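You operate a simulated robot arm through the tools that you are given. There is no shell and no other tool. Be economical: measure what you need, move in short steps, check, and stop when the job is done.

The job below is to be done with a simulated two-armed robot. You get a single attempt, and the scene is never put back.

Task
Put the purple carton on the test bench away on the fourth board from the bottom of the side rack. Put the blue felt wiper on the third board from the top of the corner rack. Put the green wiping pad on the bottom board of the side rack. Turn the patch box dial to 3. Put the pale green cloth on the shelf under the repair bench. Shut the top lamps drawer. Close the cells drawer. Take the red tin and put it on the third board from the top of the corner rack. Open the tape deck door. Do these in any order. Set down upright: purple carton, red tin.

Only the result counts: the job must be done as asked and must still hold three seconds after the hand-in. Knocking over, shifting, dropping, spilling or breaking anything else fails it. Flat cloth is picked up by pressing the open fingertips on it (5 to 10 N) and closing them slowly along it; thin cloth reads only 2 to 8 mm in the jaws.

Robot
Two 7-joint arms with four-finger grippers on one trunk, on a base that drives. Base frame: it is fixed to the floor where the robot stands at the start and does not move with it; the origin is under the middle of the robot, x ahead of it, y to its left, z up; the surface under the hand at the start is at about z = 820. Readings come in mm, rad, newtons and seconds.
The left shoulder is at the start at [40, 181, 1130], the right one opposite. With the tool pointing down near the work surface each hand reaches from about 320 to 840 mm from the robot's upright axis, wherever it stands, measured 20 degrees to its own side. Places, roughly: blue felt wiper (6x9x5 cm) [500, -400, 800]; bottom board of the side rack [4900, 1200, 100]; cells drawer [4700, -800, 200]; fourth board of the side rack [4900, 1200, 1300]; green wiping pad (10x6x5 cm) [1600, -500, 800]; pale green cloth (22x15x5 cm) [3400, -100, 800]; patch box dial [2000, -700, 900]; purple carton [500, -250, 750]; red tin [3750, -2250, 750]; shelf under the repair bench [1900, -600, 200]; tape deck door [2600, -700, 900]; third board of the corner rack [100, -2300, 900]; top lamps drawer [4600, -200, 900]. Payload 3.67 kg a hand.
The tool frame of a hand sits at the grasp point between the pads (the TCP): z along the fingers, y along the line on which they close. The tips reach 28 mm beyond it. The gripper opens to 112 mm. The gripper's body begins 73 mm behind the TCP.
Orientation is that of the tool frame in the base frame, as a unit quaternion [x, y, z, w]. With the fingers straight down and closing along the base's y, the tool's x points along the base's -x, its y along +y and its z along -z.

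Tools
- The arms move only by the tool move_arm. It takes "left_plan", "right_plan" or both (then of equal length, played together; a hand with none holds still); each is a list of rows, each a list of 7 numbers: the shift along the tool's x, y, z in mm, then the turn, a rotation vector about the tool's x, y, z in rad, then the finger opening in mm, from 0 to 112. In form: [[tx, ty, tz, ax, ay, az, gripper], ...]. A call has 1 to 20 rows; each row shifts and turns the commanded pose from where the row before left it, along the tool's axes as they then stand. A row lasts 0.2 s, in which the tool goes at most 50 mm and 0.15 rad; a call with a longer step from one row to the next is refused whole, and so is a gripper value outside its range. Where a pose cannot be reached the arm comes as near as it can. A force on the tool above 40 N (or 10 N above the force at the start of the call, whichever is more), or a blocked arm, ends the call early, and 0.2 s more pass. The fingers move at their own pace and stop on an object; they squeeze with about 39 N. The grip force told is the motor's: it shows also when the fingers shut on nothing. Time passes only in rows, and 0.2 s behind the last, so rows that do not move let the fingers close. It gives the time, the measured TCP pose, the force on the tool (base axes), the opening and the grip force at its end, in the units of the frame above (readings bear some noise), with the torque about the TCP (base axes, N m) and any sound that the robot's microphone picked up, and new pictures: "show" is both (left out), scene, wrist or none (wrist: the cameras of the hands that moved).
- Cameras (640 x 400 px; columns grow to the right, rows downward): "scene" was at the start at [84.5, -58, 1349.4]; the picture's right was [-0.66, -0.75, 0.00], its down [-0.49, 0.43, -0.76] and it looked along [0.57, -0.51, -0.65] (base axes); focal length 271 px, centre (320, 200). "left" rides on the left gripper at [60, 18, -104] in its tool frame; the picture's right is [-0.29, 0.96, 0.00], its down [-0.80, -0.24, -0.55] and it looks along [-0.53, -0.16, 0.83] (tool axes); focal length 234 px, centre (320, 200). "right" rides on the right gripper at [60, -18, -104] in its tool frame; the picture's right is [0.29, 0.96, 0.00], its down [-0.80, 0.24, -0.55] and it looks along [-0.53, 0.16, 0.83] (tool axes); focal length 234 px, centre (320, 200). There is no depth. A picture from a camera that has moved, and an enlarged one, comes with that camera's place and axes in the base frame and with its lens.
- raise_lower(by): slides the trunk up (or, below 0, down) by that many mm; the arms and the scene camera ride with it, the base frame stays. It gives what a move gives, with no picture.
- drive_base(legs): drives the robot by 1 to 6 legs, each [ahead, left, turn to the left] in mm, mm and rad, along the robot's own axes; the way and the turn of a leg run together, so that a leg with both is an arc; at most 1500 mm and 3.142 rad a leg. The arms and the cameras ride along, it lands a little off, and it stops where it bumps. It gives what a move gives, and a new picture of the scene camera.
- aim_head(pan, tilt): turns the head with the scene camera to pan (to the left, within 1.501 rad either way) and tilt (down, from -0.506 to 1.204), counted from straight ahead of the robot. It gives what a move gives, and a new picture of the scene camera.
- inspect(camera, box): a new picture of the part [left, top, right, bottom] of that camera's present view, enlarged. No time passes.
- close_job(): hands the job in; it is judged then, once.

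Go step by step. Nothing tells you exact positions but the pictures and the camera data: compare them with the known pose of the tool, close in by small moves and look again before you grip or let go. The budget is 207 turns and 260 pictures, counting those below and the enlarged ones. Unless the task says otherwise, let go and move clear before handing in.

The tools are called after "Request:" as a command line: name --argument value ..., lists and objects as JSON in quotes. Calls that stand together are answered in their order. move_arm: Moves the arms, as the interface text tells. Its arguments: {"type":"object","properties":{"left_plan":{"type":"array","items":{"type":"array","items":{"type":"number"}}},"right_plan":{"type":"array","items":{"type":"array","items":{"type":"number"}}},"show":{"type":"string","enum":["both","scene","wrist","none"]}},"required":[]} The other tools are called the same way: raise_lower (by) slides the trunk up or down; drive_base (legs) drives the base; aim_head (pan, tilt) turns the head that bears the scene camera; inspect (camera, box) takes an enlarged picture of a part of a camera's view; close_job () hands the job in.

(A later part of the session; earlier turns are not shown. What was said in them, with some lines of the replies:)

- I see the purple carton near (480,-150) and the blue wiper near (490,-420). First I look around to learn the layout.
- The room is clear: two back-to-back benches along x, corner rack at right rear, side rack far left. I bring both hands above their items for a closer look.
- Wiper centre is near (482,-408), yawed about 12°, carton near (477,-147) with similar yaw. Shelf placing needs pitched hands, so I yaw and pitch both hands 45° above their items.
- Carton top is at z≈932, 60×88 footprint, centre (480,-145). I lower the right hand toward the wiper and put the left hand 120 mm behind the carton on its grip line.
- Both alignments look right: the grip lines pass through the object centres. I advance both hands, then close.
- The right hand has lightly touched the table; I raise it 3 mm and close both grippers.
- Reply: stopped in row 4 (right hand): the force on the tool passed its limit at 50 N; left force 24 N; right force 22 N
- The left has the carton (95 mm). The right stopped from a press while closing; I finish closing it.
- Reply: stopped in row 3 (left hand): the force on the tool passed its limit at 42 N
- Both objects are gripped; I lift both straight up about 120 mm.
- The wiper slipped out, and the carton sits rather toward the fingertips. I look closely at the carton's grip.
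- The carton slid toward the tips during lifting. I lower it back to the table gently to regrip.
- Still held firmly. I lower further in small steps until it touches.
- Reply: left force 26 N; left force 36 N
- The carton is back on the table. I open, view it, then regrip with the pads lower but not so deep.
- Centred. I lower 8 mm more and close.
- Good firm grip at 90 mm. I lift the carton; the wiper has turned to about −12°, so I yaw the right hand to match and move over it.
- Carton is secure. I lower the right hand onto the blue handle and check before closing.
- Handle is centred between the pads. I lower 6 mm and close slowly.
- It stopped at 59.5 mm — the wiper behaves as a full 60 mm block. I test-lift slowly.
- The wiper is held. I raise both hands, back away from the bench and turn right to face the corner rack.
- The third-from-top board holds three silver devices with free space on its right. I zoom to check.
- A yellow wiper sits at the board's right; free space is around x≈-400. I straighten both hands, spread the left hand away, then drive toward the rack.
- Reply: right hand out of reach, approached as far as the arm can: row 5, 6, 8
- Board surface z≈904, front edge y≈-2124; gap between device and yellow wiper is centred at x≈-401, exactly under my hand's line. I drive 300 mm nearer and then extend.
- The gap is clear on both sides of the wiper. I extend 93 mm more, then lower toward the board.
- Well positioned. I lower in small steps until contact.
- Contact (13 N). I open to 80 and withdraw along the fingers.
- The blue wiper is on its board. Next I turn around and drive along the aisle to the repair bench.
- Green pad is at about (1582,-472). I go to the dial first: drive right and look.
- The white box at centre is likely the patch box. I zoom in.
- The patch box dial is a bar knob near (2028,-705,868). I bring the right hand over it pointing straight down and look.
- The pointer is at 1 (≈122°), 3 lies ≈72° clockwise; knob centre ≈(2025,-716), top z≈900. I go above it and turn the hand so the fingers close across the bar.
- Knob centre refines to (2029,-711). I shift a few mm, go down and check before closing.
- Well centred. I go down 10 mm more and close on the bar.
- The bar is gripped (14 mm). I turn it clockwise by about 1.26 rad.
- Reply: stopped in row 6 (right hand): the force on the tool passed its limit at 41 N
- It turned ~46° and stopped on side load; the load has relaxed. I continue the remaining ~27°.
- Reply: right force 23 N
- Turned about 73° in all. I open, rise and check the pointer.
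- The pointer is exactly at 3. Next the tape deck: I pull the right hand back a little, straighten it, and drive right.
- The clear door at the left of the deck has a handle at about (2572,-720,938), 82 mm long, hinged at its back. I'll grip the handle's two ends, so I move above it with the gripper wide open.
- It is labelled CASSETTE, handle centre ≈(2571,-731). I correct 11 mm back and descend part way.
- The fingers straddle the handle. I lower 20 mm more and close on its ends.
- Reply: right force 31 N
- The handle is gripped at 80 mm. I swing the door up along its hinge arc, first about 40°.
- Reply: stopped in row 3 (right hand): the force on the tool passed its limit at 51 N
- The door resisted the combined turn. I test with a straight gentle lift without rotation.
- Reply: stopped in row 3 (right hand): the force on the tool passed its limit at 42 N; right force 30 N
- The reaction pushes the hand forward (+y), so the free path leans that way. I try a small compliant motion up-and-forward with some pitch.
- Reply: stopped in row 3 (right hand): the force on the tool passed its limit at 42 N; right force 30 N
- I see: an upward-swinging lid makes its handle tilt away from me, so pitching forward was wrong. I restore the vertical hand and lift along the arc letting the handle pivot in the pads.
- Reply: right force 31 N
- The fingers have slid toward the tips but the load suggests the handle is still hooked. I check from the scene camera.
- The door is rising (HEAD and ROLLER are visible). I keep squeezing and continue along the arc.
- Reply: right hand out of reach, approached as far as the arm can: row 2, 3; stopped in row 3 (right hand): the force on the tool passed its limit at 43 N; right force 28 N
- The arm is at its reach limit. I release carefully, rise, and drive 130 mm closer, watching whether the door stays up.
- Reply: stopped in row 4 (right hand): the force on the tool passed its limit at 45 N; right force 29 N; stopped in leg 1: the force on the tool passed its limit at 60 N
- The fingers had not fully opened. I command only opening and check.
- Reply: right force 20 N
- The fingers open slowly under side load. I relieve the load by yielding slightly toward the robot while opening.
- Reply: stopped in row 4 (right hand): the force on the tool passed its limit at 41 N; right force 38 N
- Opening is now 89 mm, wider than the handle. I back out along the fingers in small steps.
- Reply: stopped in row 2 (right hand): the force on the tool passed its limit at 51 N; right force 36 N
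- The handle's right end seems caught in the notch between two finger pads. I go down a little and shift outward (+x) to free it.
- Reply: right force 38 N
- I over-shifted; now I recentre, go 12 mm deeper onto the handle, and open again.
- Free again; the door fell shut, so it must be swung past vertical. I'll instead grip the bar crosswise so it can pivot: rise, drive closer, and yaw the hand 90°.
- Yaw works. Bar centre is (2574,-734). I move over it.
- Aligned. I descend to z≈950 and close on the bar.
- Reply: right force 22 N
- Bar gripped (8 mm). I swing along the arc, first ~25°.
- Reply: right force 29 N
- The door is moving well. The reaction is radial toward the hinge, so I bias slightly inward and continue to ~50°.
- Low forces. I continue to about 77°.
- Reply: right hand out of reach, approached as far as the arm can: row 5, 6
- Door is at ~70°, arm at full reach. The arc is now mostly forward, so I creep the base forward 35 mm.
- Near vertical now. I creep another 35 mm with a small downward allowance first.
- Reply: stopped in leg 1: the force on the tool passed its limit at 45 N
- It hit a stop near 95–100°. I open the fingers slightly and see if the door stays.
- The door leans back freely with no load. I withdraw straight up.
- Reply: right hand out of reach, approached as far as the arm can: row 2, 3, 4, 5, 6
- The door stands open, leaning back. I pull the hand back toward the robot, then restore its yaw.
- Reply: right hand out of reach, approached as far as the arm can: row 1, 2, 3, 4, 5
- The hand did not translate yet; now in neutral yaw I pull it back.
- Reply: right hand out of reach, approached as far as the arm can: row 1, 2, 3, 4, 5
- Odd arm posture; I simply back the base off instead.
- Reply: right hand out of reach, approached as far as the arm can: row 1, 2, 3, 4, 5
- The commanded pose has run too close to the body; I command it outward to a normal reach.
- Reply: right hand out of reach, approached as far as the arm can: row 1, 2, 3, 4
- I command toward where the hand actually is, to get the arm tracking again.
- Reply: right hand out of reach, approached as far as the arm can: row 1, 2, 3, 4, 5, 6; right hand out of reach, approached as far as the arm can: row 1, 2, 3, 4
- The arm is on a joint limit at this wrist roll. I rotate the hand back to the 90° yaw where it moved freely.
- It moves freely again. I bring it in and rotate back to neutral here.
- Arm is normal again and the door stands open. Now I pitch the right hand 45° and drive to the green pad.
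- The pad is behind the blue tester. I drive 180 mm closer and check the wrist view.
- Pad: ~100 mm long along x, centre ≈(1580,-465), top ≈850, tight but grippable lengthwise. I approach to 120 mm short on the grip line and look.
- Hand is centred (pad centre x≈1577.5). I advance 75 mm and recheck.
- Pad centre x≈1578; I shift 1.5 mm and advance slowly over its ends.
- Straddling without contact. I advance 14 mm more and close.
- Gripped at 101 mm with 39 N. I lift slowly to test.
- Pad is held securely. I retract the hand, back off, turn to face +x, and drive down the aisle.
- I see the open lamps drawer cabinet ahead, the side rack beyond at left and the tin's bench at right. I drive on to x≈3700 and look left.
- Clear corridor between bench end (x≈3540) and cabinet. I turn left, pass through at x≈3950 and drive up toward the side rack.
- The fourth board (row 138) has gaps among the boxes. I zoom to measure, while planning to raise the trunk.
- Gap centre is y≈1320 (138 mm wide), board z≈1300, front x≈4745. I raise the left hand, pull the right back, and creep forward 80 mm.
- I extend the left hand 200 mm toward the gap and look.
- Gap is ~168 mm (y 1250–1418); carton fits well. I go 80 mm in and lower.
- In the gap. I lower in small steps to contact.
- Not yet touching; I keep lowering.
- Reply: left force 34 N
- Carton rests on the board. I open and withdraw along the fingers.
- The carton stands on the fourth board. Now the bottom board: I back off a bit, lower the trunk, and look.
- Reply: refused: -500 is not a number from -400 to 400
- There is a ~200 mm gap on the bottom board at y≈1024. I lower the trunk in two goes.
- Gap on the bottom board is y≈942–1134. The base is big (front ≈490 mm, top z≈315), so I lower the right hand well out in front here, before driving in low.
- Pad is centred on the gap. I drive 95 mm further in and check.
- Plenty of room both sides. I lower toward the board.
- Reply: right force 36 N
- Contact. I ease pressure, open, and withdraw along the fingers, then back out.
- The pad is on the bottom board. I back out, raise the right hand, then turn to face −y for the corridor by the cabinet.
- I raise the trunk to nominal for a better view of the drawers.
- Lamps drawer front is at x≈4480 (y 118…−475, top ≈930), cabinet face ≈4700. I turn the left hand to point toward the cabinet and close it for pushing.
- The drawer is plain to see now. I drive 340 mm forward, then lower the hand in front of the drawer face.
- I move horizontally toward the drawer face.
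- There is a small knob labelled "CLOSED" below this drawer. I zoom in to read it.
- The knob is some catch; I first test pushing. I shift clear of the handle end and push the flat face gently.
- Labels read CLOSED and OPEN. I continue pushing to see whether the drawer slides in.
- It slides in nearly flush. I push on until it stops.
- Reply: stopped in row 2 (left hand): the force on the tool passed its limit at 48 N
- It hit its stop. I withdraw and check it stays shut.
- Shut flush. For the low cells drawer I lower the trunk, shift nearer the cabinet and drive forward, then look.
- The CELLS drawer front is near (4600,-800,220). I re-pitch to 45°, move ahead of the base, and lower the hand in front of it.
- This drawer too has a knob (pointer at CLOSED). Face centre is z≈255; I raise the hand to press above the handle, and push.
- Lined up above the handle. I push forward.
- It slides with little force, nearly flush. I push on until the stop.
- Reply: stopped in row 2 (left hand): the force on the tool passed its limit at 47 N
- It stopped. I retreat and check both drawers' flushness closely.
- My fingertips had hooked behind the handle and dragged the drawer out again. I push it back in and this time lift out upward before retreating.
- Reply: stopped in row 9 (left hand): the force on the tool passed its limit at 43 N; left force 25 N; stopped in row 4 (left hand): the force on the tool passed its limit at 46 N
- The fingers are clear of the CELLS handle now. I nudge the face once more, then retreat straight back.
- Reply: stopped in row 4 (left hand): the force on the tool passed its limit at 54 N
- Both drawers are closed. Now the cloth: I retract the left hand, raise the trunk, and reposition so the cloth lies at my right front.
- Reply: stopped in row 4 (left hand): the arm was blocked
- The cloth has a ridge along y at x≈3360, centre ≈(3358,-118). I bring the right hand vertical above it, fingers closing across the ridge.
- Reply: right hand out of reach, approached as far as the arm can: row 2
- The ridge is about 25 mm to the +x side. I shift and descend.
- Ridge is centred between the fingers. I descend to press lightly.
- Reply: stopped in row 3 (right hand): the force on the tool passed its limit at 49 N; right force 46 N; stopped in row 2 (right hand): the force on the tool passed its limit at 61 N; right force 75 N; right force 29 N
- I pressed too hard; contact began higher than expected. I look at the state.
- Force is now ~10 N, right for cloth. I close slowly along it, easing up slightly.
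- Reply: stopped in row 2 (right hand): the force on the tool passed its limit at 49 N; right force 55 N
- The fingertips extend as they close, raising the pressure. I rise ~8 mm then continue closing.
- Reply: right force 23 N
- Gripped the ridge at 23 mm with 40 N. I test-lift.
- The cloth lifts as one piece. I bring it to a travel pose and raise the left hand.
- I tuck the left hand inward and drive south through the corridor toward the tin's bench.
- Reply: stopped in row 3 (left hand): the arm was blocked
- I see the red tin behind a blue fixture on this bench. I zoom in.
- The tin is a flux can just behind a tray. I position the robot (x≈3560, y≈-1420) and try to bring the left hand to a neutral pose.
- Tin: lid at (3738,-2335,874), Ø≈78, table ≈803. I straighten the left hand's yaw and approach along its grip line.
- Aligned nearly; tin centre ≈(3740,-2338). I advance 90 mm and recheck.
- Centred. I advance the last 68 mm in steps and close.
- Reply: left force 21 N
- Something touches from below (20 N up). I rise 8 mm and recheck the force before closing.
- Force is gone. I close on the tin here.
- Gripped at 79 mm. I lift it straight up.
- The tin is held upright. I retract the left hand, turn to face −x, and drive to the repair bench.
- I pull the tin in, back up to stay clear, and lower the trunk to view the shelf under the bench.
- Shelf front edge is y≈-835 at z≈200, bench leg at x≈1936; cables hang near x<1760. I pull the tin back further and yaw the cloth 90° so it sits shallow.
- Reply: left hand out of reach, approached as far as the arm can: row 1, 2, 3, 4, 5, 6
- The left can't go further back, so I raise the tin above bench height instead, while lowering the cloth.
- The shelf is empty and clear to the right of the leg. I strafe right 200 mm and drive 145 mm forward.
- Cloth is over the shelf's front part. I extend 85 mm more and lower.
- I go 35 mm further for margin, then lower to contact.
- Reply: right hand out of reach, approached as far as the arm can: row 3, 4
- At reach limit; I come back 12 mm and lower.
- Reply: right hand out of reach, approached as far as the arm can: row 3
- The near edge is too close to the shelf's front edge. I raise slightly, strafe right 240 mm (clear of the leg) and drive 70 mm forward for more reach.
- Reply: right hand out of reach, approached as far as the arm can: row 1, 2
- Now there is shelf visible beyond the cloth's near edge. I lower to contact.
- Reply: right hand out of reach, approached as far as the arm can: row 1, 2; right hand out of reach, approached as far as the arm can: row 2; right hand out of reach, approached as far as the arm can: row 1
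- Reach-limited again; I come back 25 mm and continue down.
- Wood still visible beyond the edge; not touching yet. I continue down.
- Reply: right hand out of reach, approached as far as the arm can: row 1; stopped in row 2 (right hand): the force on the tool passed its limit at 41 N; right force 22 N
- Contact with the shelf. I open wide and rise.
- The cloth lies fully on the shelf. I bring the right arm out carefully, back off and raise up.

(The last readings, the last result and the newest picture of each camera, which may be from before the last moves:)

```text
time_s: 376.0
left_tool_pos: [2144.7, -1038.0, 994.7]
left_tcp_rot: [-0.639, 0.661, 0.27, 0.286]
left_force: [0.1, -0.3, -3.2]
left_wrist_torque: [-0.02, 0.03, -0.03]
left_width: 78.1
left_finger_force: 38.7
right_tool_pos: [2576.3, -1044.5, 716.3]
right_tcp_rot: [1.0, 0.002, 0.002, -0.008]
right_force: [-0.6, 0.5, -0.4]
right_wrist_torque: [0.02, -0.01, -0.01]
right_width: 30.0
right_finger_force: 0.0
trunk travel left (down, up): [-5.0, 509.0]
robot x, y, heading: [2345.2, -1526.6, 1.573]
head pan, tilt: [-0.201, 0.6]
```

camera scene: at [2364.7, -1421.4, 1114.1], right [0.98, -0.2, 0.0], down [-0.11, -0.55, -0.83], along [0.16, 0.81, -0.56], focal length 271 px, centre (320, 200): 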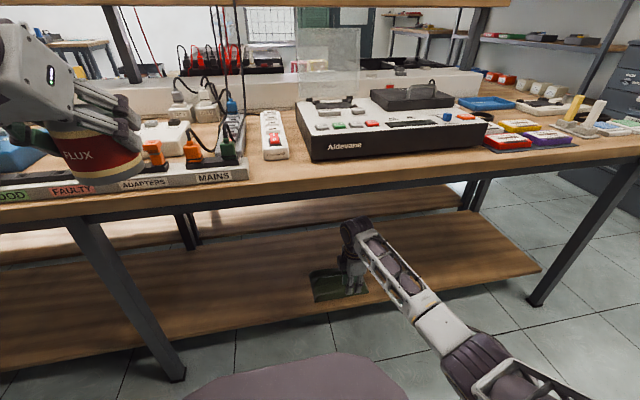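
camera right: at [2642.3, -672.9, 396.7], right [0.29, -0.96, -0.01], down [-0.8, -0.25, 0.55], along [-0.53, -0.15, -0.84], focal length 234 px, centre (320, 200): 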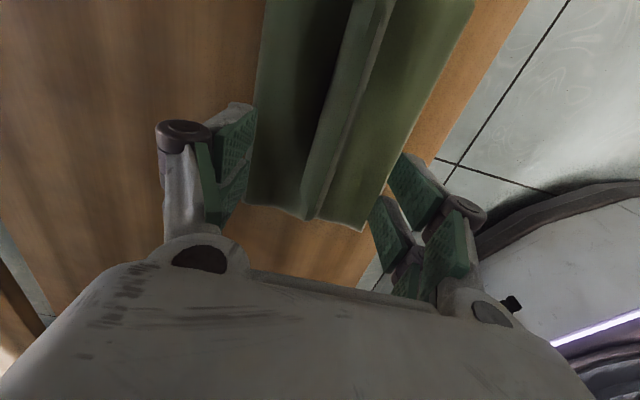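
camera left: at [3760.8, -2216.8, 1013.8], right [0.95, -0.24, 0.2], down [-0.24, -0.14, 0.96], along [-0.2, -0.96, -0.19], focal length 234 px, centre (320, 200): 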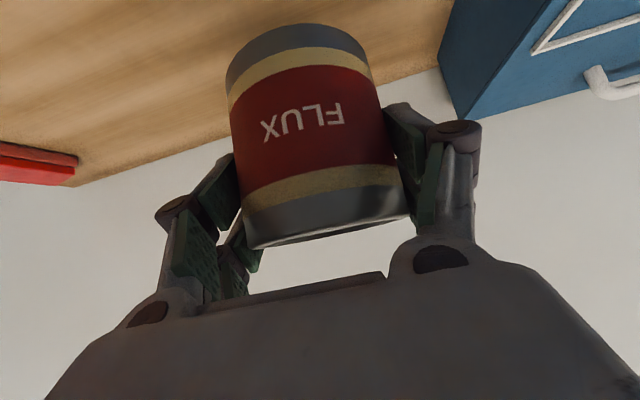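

Cloth is fine on the shelf. I raise the trunk and drive to the corner rack.

Request:
raise_lower --by 250

Request:
aim_head --pan 0.15 --tilt 0.4

Request:
drive_base --legs '[[0, 0, 1.571], [1500, 0, 0], [1020, 0, 0], [0, 0, 1.571]]'

```text
time_s: 378.6
left_tool_pos: [2144.4, -1035.9, 1242.8]
left_tcp_rot: [-0.638, 0.663, 0.268, 0.286]
left_force: [-0.4, -0.5, -2.6]
left_wrist_torque: [0.01, 0.01, -0.02]
left_width: 78.0
left_finger_force: 38.9
right_tool_pos: [2576.9, -1044.4, 966.2]
right_tcp_rot: [1.0, 0.002, 0.002, -0.009]
right_force: [-0.3, -0.1, 0.3]
right_wrist_torque: [0.0, 0.04, 0.01]
right_width: 30.1
right_finger_force: 0.1
trunk travel left (down, up): [-255.0, 259.0]
robot x, y, heading: [2345.6, -1529.7, 1.57]
head pan, tilt: [-0.201, 0.6]
```

```text
time_s: 379.4
left_tool_pos: [2145.3, -1036.0, 1244.7]
left_tcp_rot: [-0.639, 0.662, 0.269, 0.286]
left_force: [0.1, 0.4, -3.5]
left_wrist_torque: [-0.04, 0.03, 0.04]
left_width: 78.1
left_finger_force: 39.2
right_tool_pos: [2576.2, -1044.0, 964.4]
right_tcp_rot: [1.0, 0.002, 0.003, -0.009]
right_force: [1.1, 1.4, 0.1]
right_wrist_torque: [0.0, 0.0, -0.02]
right_width: 29.8
right_finger_force: 0.1
trunk travel left (down, up): [-255.0, 259.0]
robot x, y, heading: [2346.3, -1527.6, 1.566]
head pan, tilt: [0.15, 0.4]
camera scene: at [2333.3, -1415.3, 1381.8], right [0.99, 0.15, 0.0], down [0.06, -0.39, -0.92], along [-0.14, 0.91, -0.39], focal length 271 px, centre (320, 200)
```

scene: 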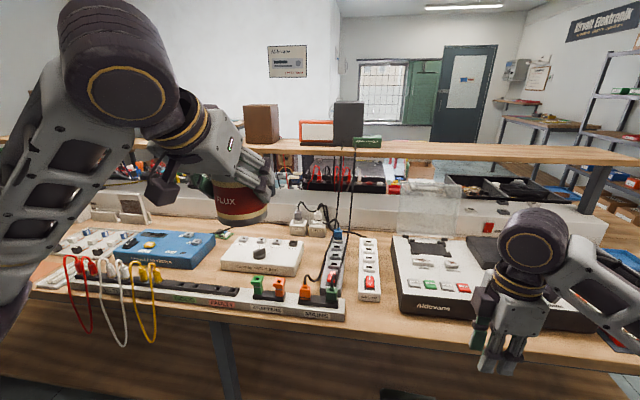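

```text
time_s: 399.3
left_tool_pos: [-263.5, -2092.0, 1240.2]
left_tcp_rot: [0.801, 0.454, -0.34, 0.19]
left_force: [3.1, 12.9, 0.3]
left_wrist_torque: [-0.56, 0.1, 0.6]
left_width: 78.0
left_finger_force: 39.1
right_tool_pos: [-637.8, -1889.7, 966.5]
right_tcp_rot: [0.239, 0.971, -0.009, -0.005]
right_force: [0.0, -0.7, -0.4]
right_wrist_torque: [0.03, 0.01, 0.01]
right_width: 30.1
right_finger_force: 0.1
trunk travel left (down, up): [-255.0, 259.0]
robot x, y, heading: [-207.6, -1567.7, -2.059]
head pan, tilt: [0.15, 0.4]
stopped in leg 4: the force on the tool passed its limit at 82 N (the readings are from after the stop); the commanded pose is now the measured one
camera scene: at [-247.5, -1677.4, 1382.2], right [-0.94, 0.33, 0.0], down [0.13, 0.37, -0.92], along [-0.3, -0.87, -0.39], focal length 271 px, centre (320, 200)
```

scene: 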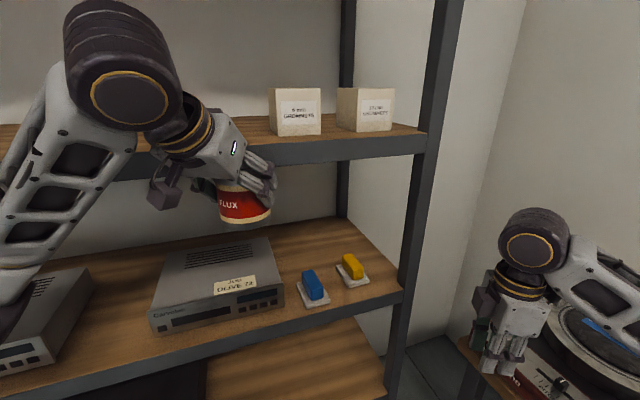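

The left wrist touched the rack while turning (drift in y). I back straight away at once and inspect.

Request:
drive_base --legs '[[-180, 0, 0]]'

Request:
inspect --camera "left" --box '[0, 0, 640, 400]'

```text
time_s: 400.8
left_tool_pos: [-180.8, -1939.8, 1239.6]
left_tcp_rot: [0.801, 0.454, -0.34, 0.189]
left_force: [-0.1, 0.6, -3.2]
left_wrist_torque: [0.01, -0.02, 0.01]
left_width: 77.7
left_finger_force: 39.4
right_tool_pos: [-554.7, -1735.7, 966.1]
right_tcp_rot: [0.239, 0.971, -0.008, -0.006]
right_force: [-0.1, 0.6, 0.4]
right_wrist_torque: [-0.04, 0.02, -0.01]
right_width: 29.7
right_finger_force: 0.0
trunk travel left (down, up): [-255.0, 259.0]
robot x, y, heading: [-127.8, -1417.2, -2.056]
head pan, tilt: [0.15, 0.4]
camera scene: at [-165.4, -1523.6, 1381.9], right [-0.94, 0.33, 0.0], down [0.13, 0.37, -0.92], along [-0.3, -0.87, -0.39], focal length 271 px, centre (320, 200)
```

scene: 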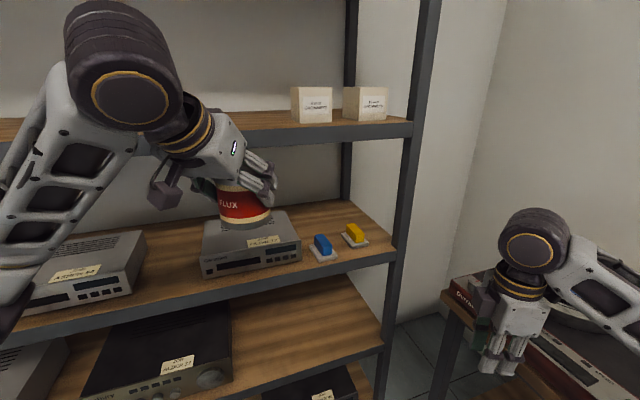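

```text
1.00 times, centred on (320, 200) of left (not enlarged: the box is as wide or as high as the picture)
camera zoom: at [-105.8, -1847.5, 1269.3], right [0.72, -0.67, 0.2], down [-0.28, -0.02, 0.96], along [-0.63, -0.75, -0.2], focal length 234 px, centre (320, 200)
```

zoom: 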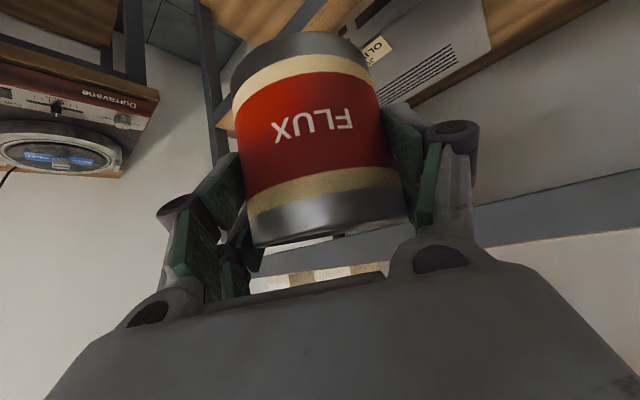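

Nothing was disturbed and the tin is still firm. I complete the turn here with room.

Request:
drive_base --legs '[[0, 0, 0.485]]'

Request:
move_arm --left_plan '[[28, 0, 27, 0, 0, 0, 55], [28, 0, 27, 0, 0, 0, 55], [28, 0, 27, 0, 0, 0, 55], [28, 0, 27, 0, 0, 0, 55], [28, 0, 27, 0, 0, 0, 55]]' --show "scene"

```text
time_s: 402.7
left_tool_pos: [71.8, -1903.7, 1240.2]
left_tcp_rot: [0.666, 0.637, -0.282, 0.265]
left_force: [0.9, -0.2, -3.4]
left_wrist_torque: [0.03, -0.02, 0.04]
left_width: 77.9
left_finger_force: 39.0
right_tool_pos: [-355.0, -1900.8, 963.9]
right_tcp_rot: [-0.004, 1.0, -0.009, -0.003]
right_force: [0.1, -0.6, -0.3]
right_wrist_torque: [-0.01, 0.0, -0.02]
right_width: 30.1
right_finger_force: 0.0
trunk travel left (down, up): [-255.0, 259.0]
robot x, y, heading: [-127.4, -1415.8, -1.565]
head pan, tilt: [0.15, 0.4]
camera scene: at [-111.1, -1530.8, 1381.8], right [-0.99, -0.16, 0.0], down [-0.06, 0.38, -0.92], along [0.14, -0.91, -0.39], focal length 271 px, centre (320, 200)
```

scene: 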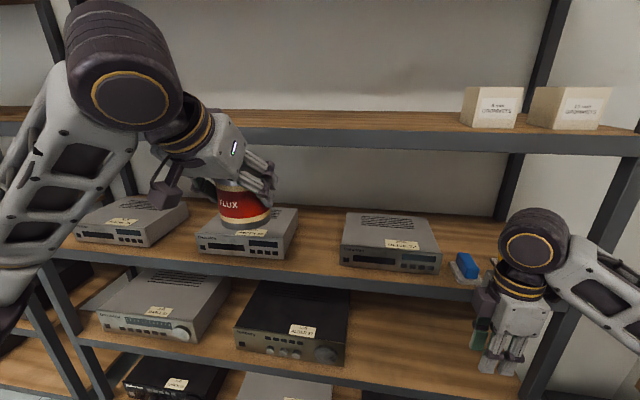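

```text
time_s: 403.9
left_tool_pos: [71.8, -1899.9, 1043.7]
left_tcp_rot: [0.666, 0.637, -0.283, 0.265]
left_force: [0.1, 0.1, -3.2]
left_wrist_torque: [-0.01, 0.03, 0.0]
left_width: 77.6
left_finger_force: 39.2
right_tool_pos: [-355.0, -1900.5, 965.3]
right_tcp_rot: [-0.005, 1.0, -0.009, -0.002]
right_force: [0.0, 0.7, 0.2]
right_wrist_torque: [0.02, 0.01, 0.0]
right_width: 30.1
right_finger_force: 0.0
trunk travel left (down, up): [-255.0, 259.0]
robot x, y, heading: [-126.1, -1416.9, -1.57]
head pan, tilt: [0.15, 0.4]
camera scene: at [-110.9, -1530.8, 1381.8], right [-0.99, -0.16, 0.0], down [-0.06, 0.38, -0.92], along [0.14, -0.91, -0.39], focal length 271 px, centre (320, 200)
```

scene: 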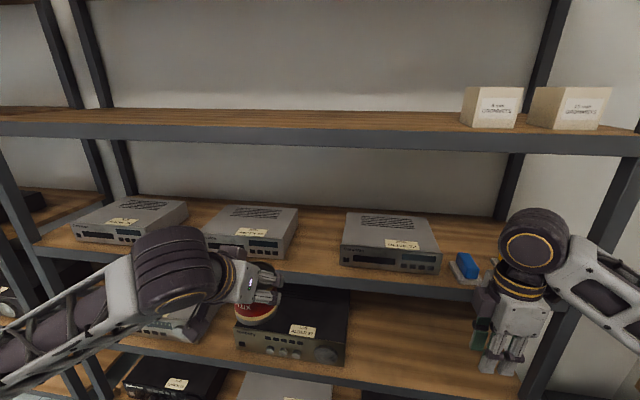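

Gap between devices 2 and 3 is x −70…111, centre 20. I strafe 37 mm and extend the tin in.

Request:
drive_base --legs '[[0, -37, 0]]'

Request:
move_arm --left_plan '[[-28, 0, 28.5, 0, 0, 0, 55], [-28, 0, 28.5, 0, 0, 0, 55], [-28, 0, 28.5, 0, 0, 0, 55], [-28, 0, 28.5, 0, 0, 0, 55], [-28, 0, 28.5, 0, 0, 0, 55], [-28, 0, 28.5, 0, 0, 0, 55]]'

```text
time_s: 404.8
left_tool_pos: [34.7, -1900.7, 1044.5]
left_tcp_rot: [0.667, 0.637, -0.282, 0.266]
left_force: [0.5, 1.1, -3.3]
left_wrist_torque: [0.04, -0.02, 0.03]
left_width: 77.8
left_finger_force: 39.1
right_tool_pos: [-391.7, -1901.4, 966.2]
right_tcp_rot: [-0.005, 1.0, -0.008, -0.002]
right_force: [-0.5, 0.7, -1.4]
right_wrist_torque: [0.0, -0.01, 0.01]
right_width: 29.9
right_finger_force: 0.0
trunk travel left (down, up): [-255.0, 259.0]
robot x, y, heading: [-163.2, -1419.4, -1.567]
head pan, tilt: [0.15, 0.4]
camera scene: at [-148.0, -1530.9, 1381.9], right [-0.99, -0.16, 0.0], down [-0.06, 0.38, -0.92], along [0.14, -0.91, -0.39], focal length 271 px, centre (320, 200)
```

scene: 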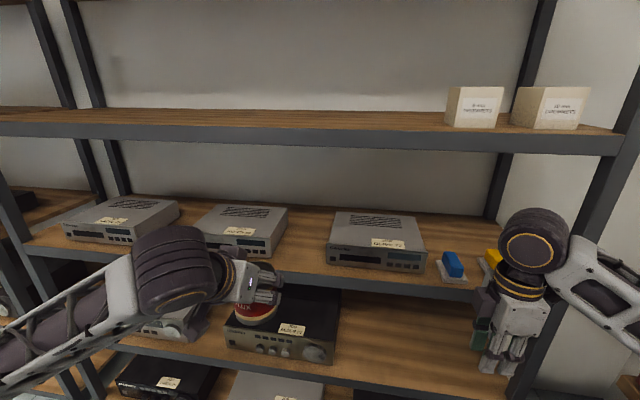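

```text
time_s: 406.2
left_tool_pos: [23.3, -2141.9, 1045.1]
left_tcp_rot: [0.667, 0.637, -0.281, 0.265]
left_force: [-0.6, -0.6, -2.6]
left_wrist_torque: [0.03, 0.01, -0.01]
left_width: 77.3
left_finger_force: 39.1
right_tool_pos: [-391.7, -1902.4, 965.1]
right_tcp_rot: [-0.006, 1.0, -0.008, -0.003]
right_force: [0.0, -0.5, 0.4]
right_wrist_torque: [0.0, 0.0, 0.0]
right_width: 30.1
right_finger_force: 0.0
trunk travel left (down, up): [-255.0, 259.0]
robot x, y, heading: [-164.4, -1418.9, -1.563]
head pan, tilt: [0.15, 0.4]
camera scene: at [-148.5, -1532.4, 1381.7], right [-0.99, -0.16, 0.0], down [-0.06, 0.39, -0.92], along [0.14, -0.91, -0.39], focal length 271 px, centre (320, 200)
camera left: at [46.0, -2026.2, 1074.7], right [0.95, -0.25, 0.2], down [-0.24, -0.15, 0.96], along [-0.21, -0.96, -0.2], focal length 234 px, centre (320, 200)
```

scene: 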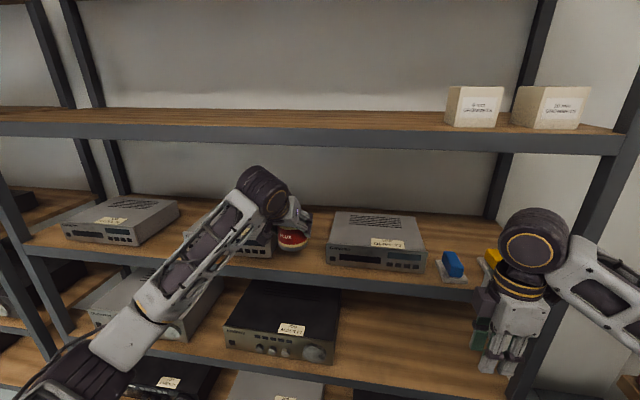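
left: 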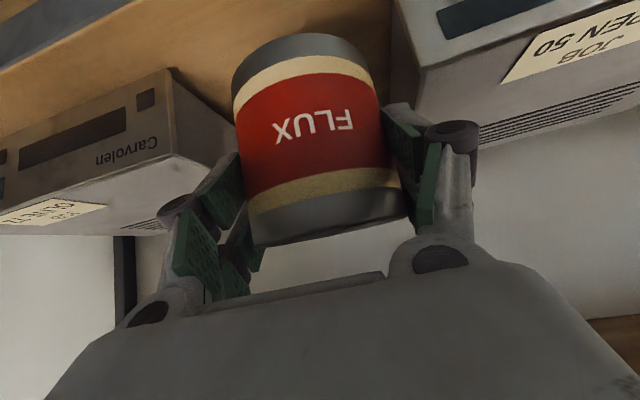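

Slightly shift away from the right-hand device, go 38 mm in, then lower.

Request:
move_arm --left_plan '[[-13.3, -5, 13.5, 0, 0, 0, 55], [-13.3, -5, 13.5, 0, 0, 0, 55], [14.2, 0, 14, 0, 0, 0, 55], [14.2, 0, 14, 0, 0, 0, 55], [14.2, 0, 14, 0, 0, 0, 55], [5, 0, 5, 0, 0, 0, 55]]' --show "wrist"

```text
time_s: 407.6
left_tool_pos: [11.4, -2178.2, 981.8]
left_tcp_rot: [0.666, 0.636, -0.285, 0.267]
left_force: [2.0, -0.8, 5.6]
left_wrist_torque: [-0.44, 0.1, 0.08]
left_width: 77.6
left_finger_force: 39.3
right_tool_pos: [-391.8, -1900.4, 965.8]
right_tcp_rot: [-0.005, 1.0, -0.009, -0.002]
right_force: [0.6, 0.2, 0.3]
right_wrist_torque: [0.01, 0.02, -0.02]
right_width: 29.8
right_finger_force: 0.2
trunk travel left (down, up): [-255.0, 259.0]
robot x, y, heading: [-163.3, -1418.5, -1.558]
head pan, tilt: [0.15, 0.4]
camera left: at [35.1, -2062.1, 1011.0], right [0.95, -0.25, 0.2], down [-0.24, -0.15, 0.96], along [-0.21, -0.96, -0.2], focal length 234 px, centre (320, 200)
```

left: 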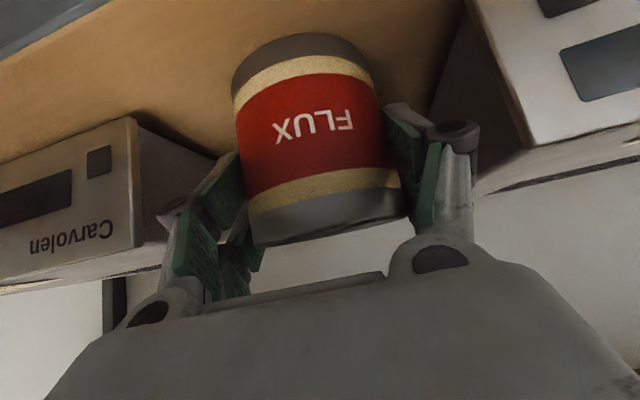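

Contact seems just made. I press 2 mm more to confirm.

Request:
move_arm --left_plan '[[1.5, 0, 1.5, 0, 0, 0, 55]]' --show "none"

Request:
inspect --camera "scene" --box '[200, 160, 360, 260]'

```text
time_s: 408.0
left_tool_pos: [11.6, -2178.5, 981.2]
left_tcp_rot: [0.664, 0.637, -0.285, 0.269]
left_force: [2.5, -7.0, 18.4]
left_wrist_torque: [-1.18, 0.3, 0.25]
left_width: 77.6
left_finger_force: 39.0
right_tool_pos: [-391.7, -1900.4, 965.6]
right_tcp_rot: [-0.005, 1.0, -0.009, -0.002]
right_force: [-0.9, 0.1, 0.9]
right_wrist_torque: [0.03, -0.02, -0.04]
right_width: 29.9
right_finger_force: 0.0
trunk travel left (down, up): [-255.0, 259.0]
robot x, y, heading: [-164.3, -1416.3, -1.567]
head pan, tilt: [0.15, 0.4]
```

```text
4.00 times, centred on (280, 210) of scene
camera zoom: at [-148.3, -1529.4, 1382.2], right [-0.99, -0.16, 0.0], down [-0.06, 0.38, -0.92], along [0.14, -0.91, -0.39], focal length 1084 px, centre (480, 160)
```

zoom: 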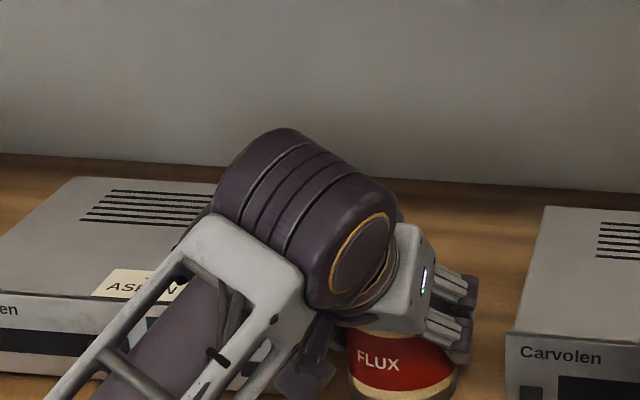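

The tin sits on the board. I open modestly and withdraw along the fingers.

Request:
move_arm --left_plan '[[0, 0, 0, 0, 0, 0, 82], [0, 0, 0, 0, 0, 0, 88], [0, 0, 0, 0, 0, 0, 92], [0, 0, -12, 0, 0, 0, 92], [0, 0, -25, 0, 0, 0, 92], [0, 0, -35, 0, 0, 0, 92], [0, 0, -40, 0, 0, 0, 92], [20, 0, -35, 0, 0, 0, 92], [25, 0, -30, 0, 0, 0, 92], [25, 0, -30, 0, 0, 0, 92]]'

```text
time_s: 410.2
left_tool_pos: [20.6, -1978.7, 1074.1]
left_tcp_rot: [0.666, 0.637, -0.282, 0.266]
left_force: [-0.9, 1.0, 0.6]
left_wrist_torque: [0.01, 0.0, 0.03]
left_width: 92.1
left_finger_force: 0.0
right_tool_pos: [-391.6, -1900.5, 965.3]
right_tcp_rot: [-0.004, 1.0, -0.01, -0.002]
right_force: [0.7, 0.2, -0.6]
right_wrist_torque: [0.0, -0.01, -0.02]
right_width: 30.2
right_finger_force: 0.0
trunk travel left (down, up): [-255.0, 259.0]
robot x, y, heading: [-165.8, -1414.3, -1.563]
head pan, tilt: [0.15, 0.4]
camera scene: at [-148.1, -1529.9, 1382.0], right [-0.99, -0.16, 0.0], down [-0.06, 0.38, -0.92], along [0.14, -0.91, -0.39], focal length 271 px, centre (320, 200)
camera left: at [43.6, -1863.2, 1102.9], right [0.95, -0.25, 0.2], down [-0.24, -0.15, 0.96], along [-0.21, -0.96, -0.2], focal length 234 px, centre (320, 200)
```

scene: 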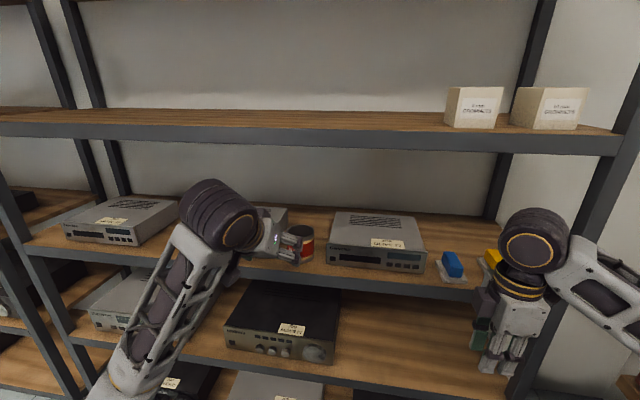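
left: 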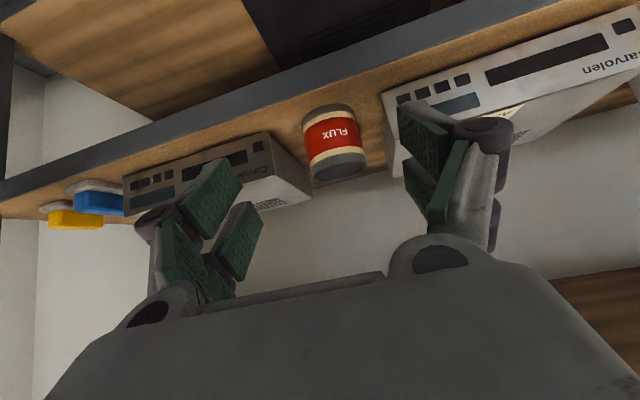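

The tin stands upright between the devices; all nine tasks have been checked as done. I back clear.

Request:
drive_base --legs '[[-200, 0, 0]]'

```text
time_s: 411.8
left_tool_pos: [18.7, -1780.8, 1074.2]
left_tcp_rot: [0.667, 0.636, -0.283, 0.265]
left_force: [0.1, 0.0, 0.4]
left_wrist_torque: [-0.03, -0.03, -0.02]
left_width: 92.2
left_finger_force: 0.1
right_tool_pos: [-393.7, -1701.1, 965.8]
right_tcp_rot: [-0.005, 1.0, -0.01, -0.002]
right_force: [-0.1, 0.9, 0.8]
right_wrist_torque: [-0.02, 0.02, -0.02]
right_width: 29.7
right_finger_force: 0.1
trunk travel left (down, up): [-255.0, 259.0]
robot x, y, heading: [-162.1, -1218.6, -1.563]
head pan, tilt: [0.15, 0.4]
camera scene: at [-149.5, -1330.5, 1382.0], right [-0.99, -0.15, 0.0], down [-0.06, 0.38, -0.92], along [0.14, -0.91, -0.39], focal length 271 px, centre (320, 200)
```

scene: 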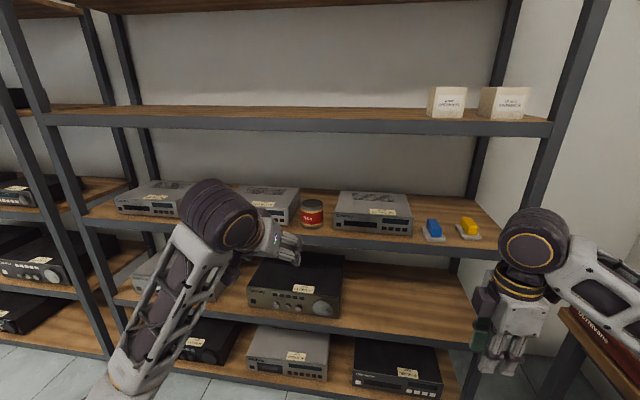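

The tin and the blue wiper both stand on the third board, and the hands are clear, so I hand the job in.

Request:
close_job

```text
The job is handed in.
```

I did all nine tasks and handed the job in; each one looked right in the pictures, but I was not told the result of the judging.

One thing could count against it: while turning at the corner rack, the left hand bumped the rack's frame with about 82 N. In the pictures afterwards nothing on the rack had shifted, and the red tin was still firmly held.
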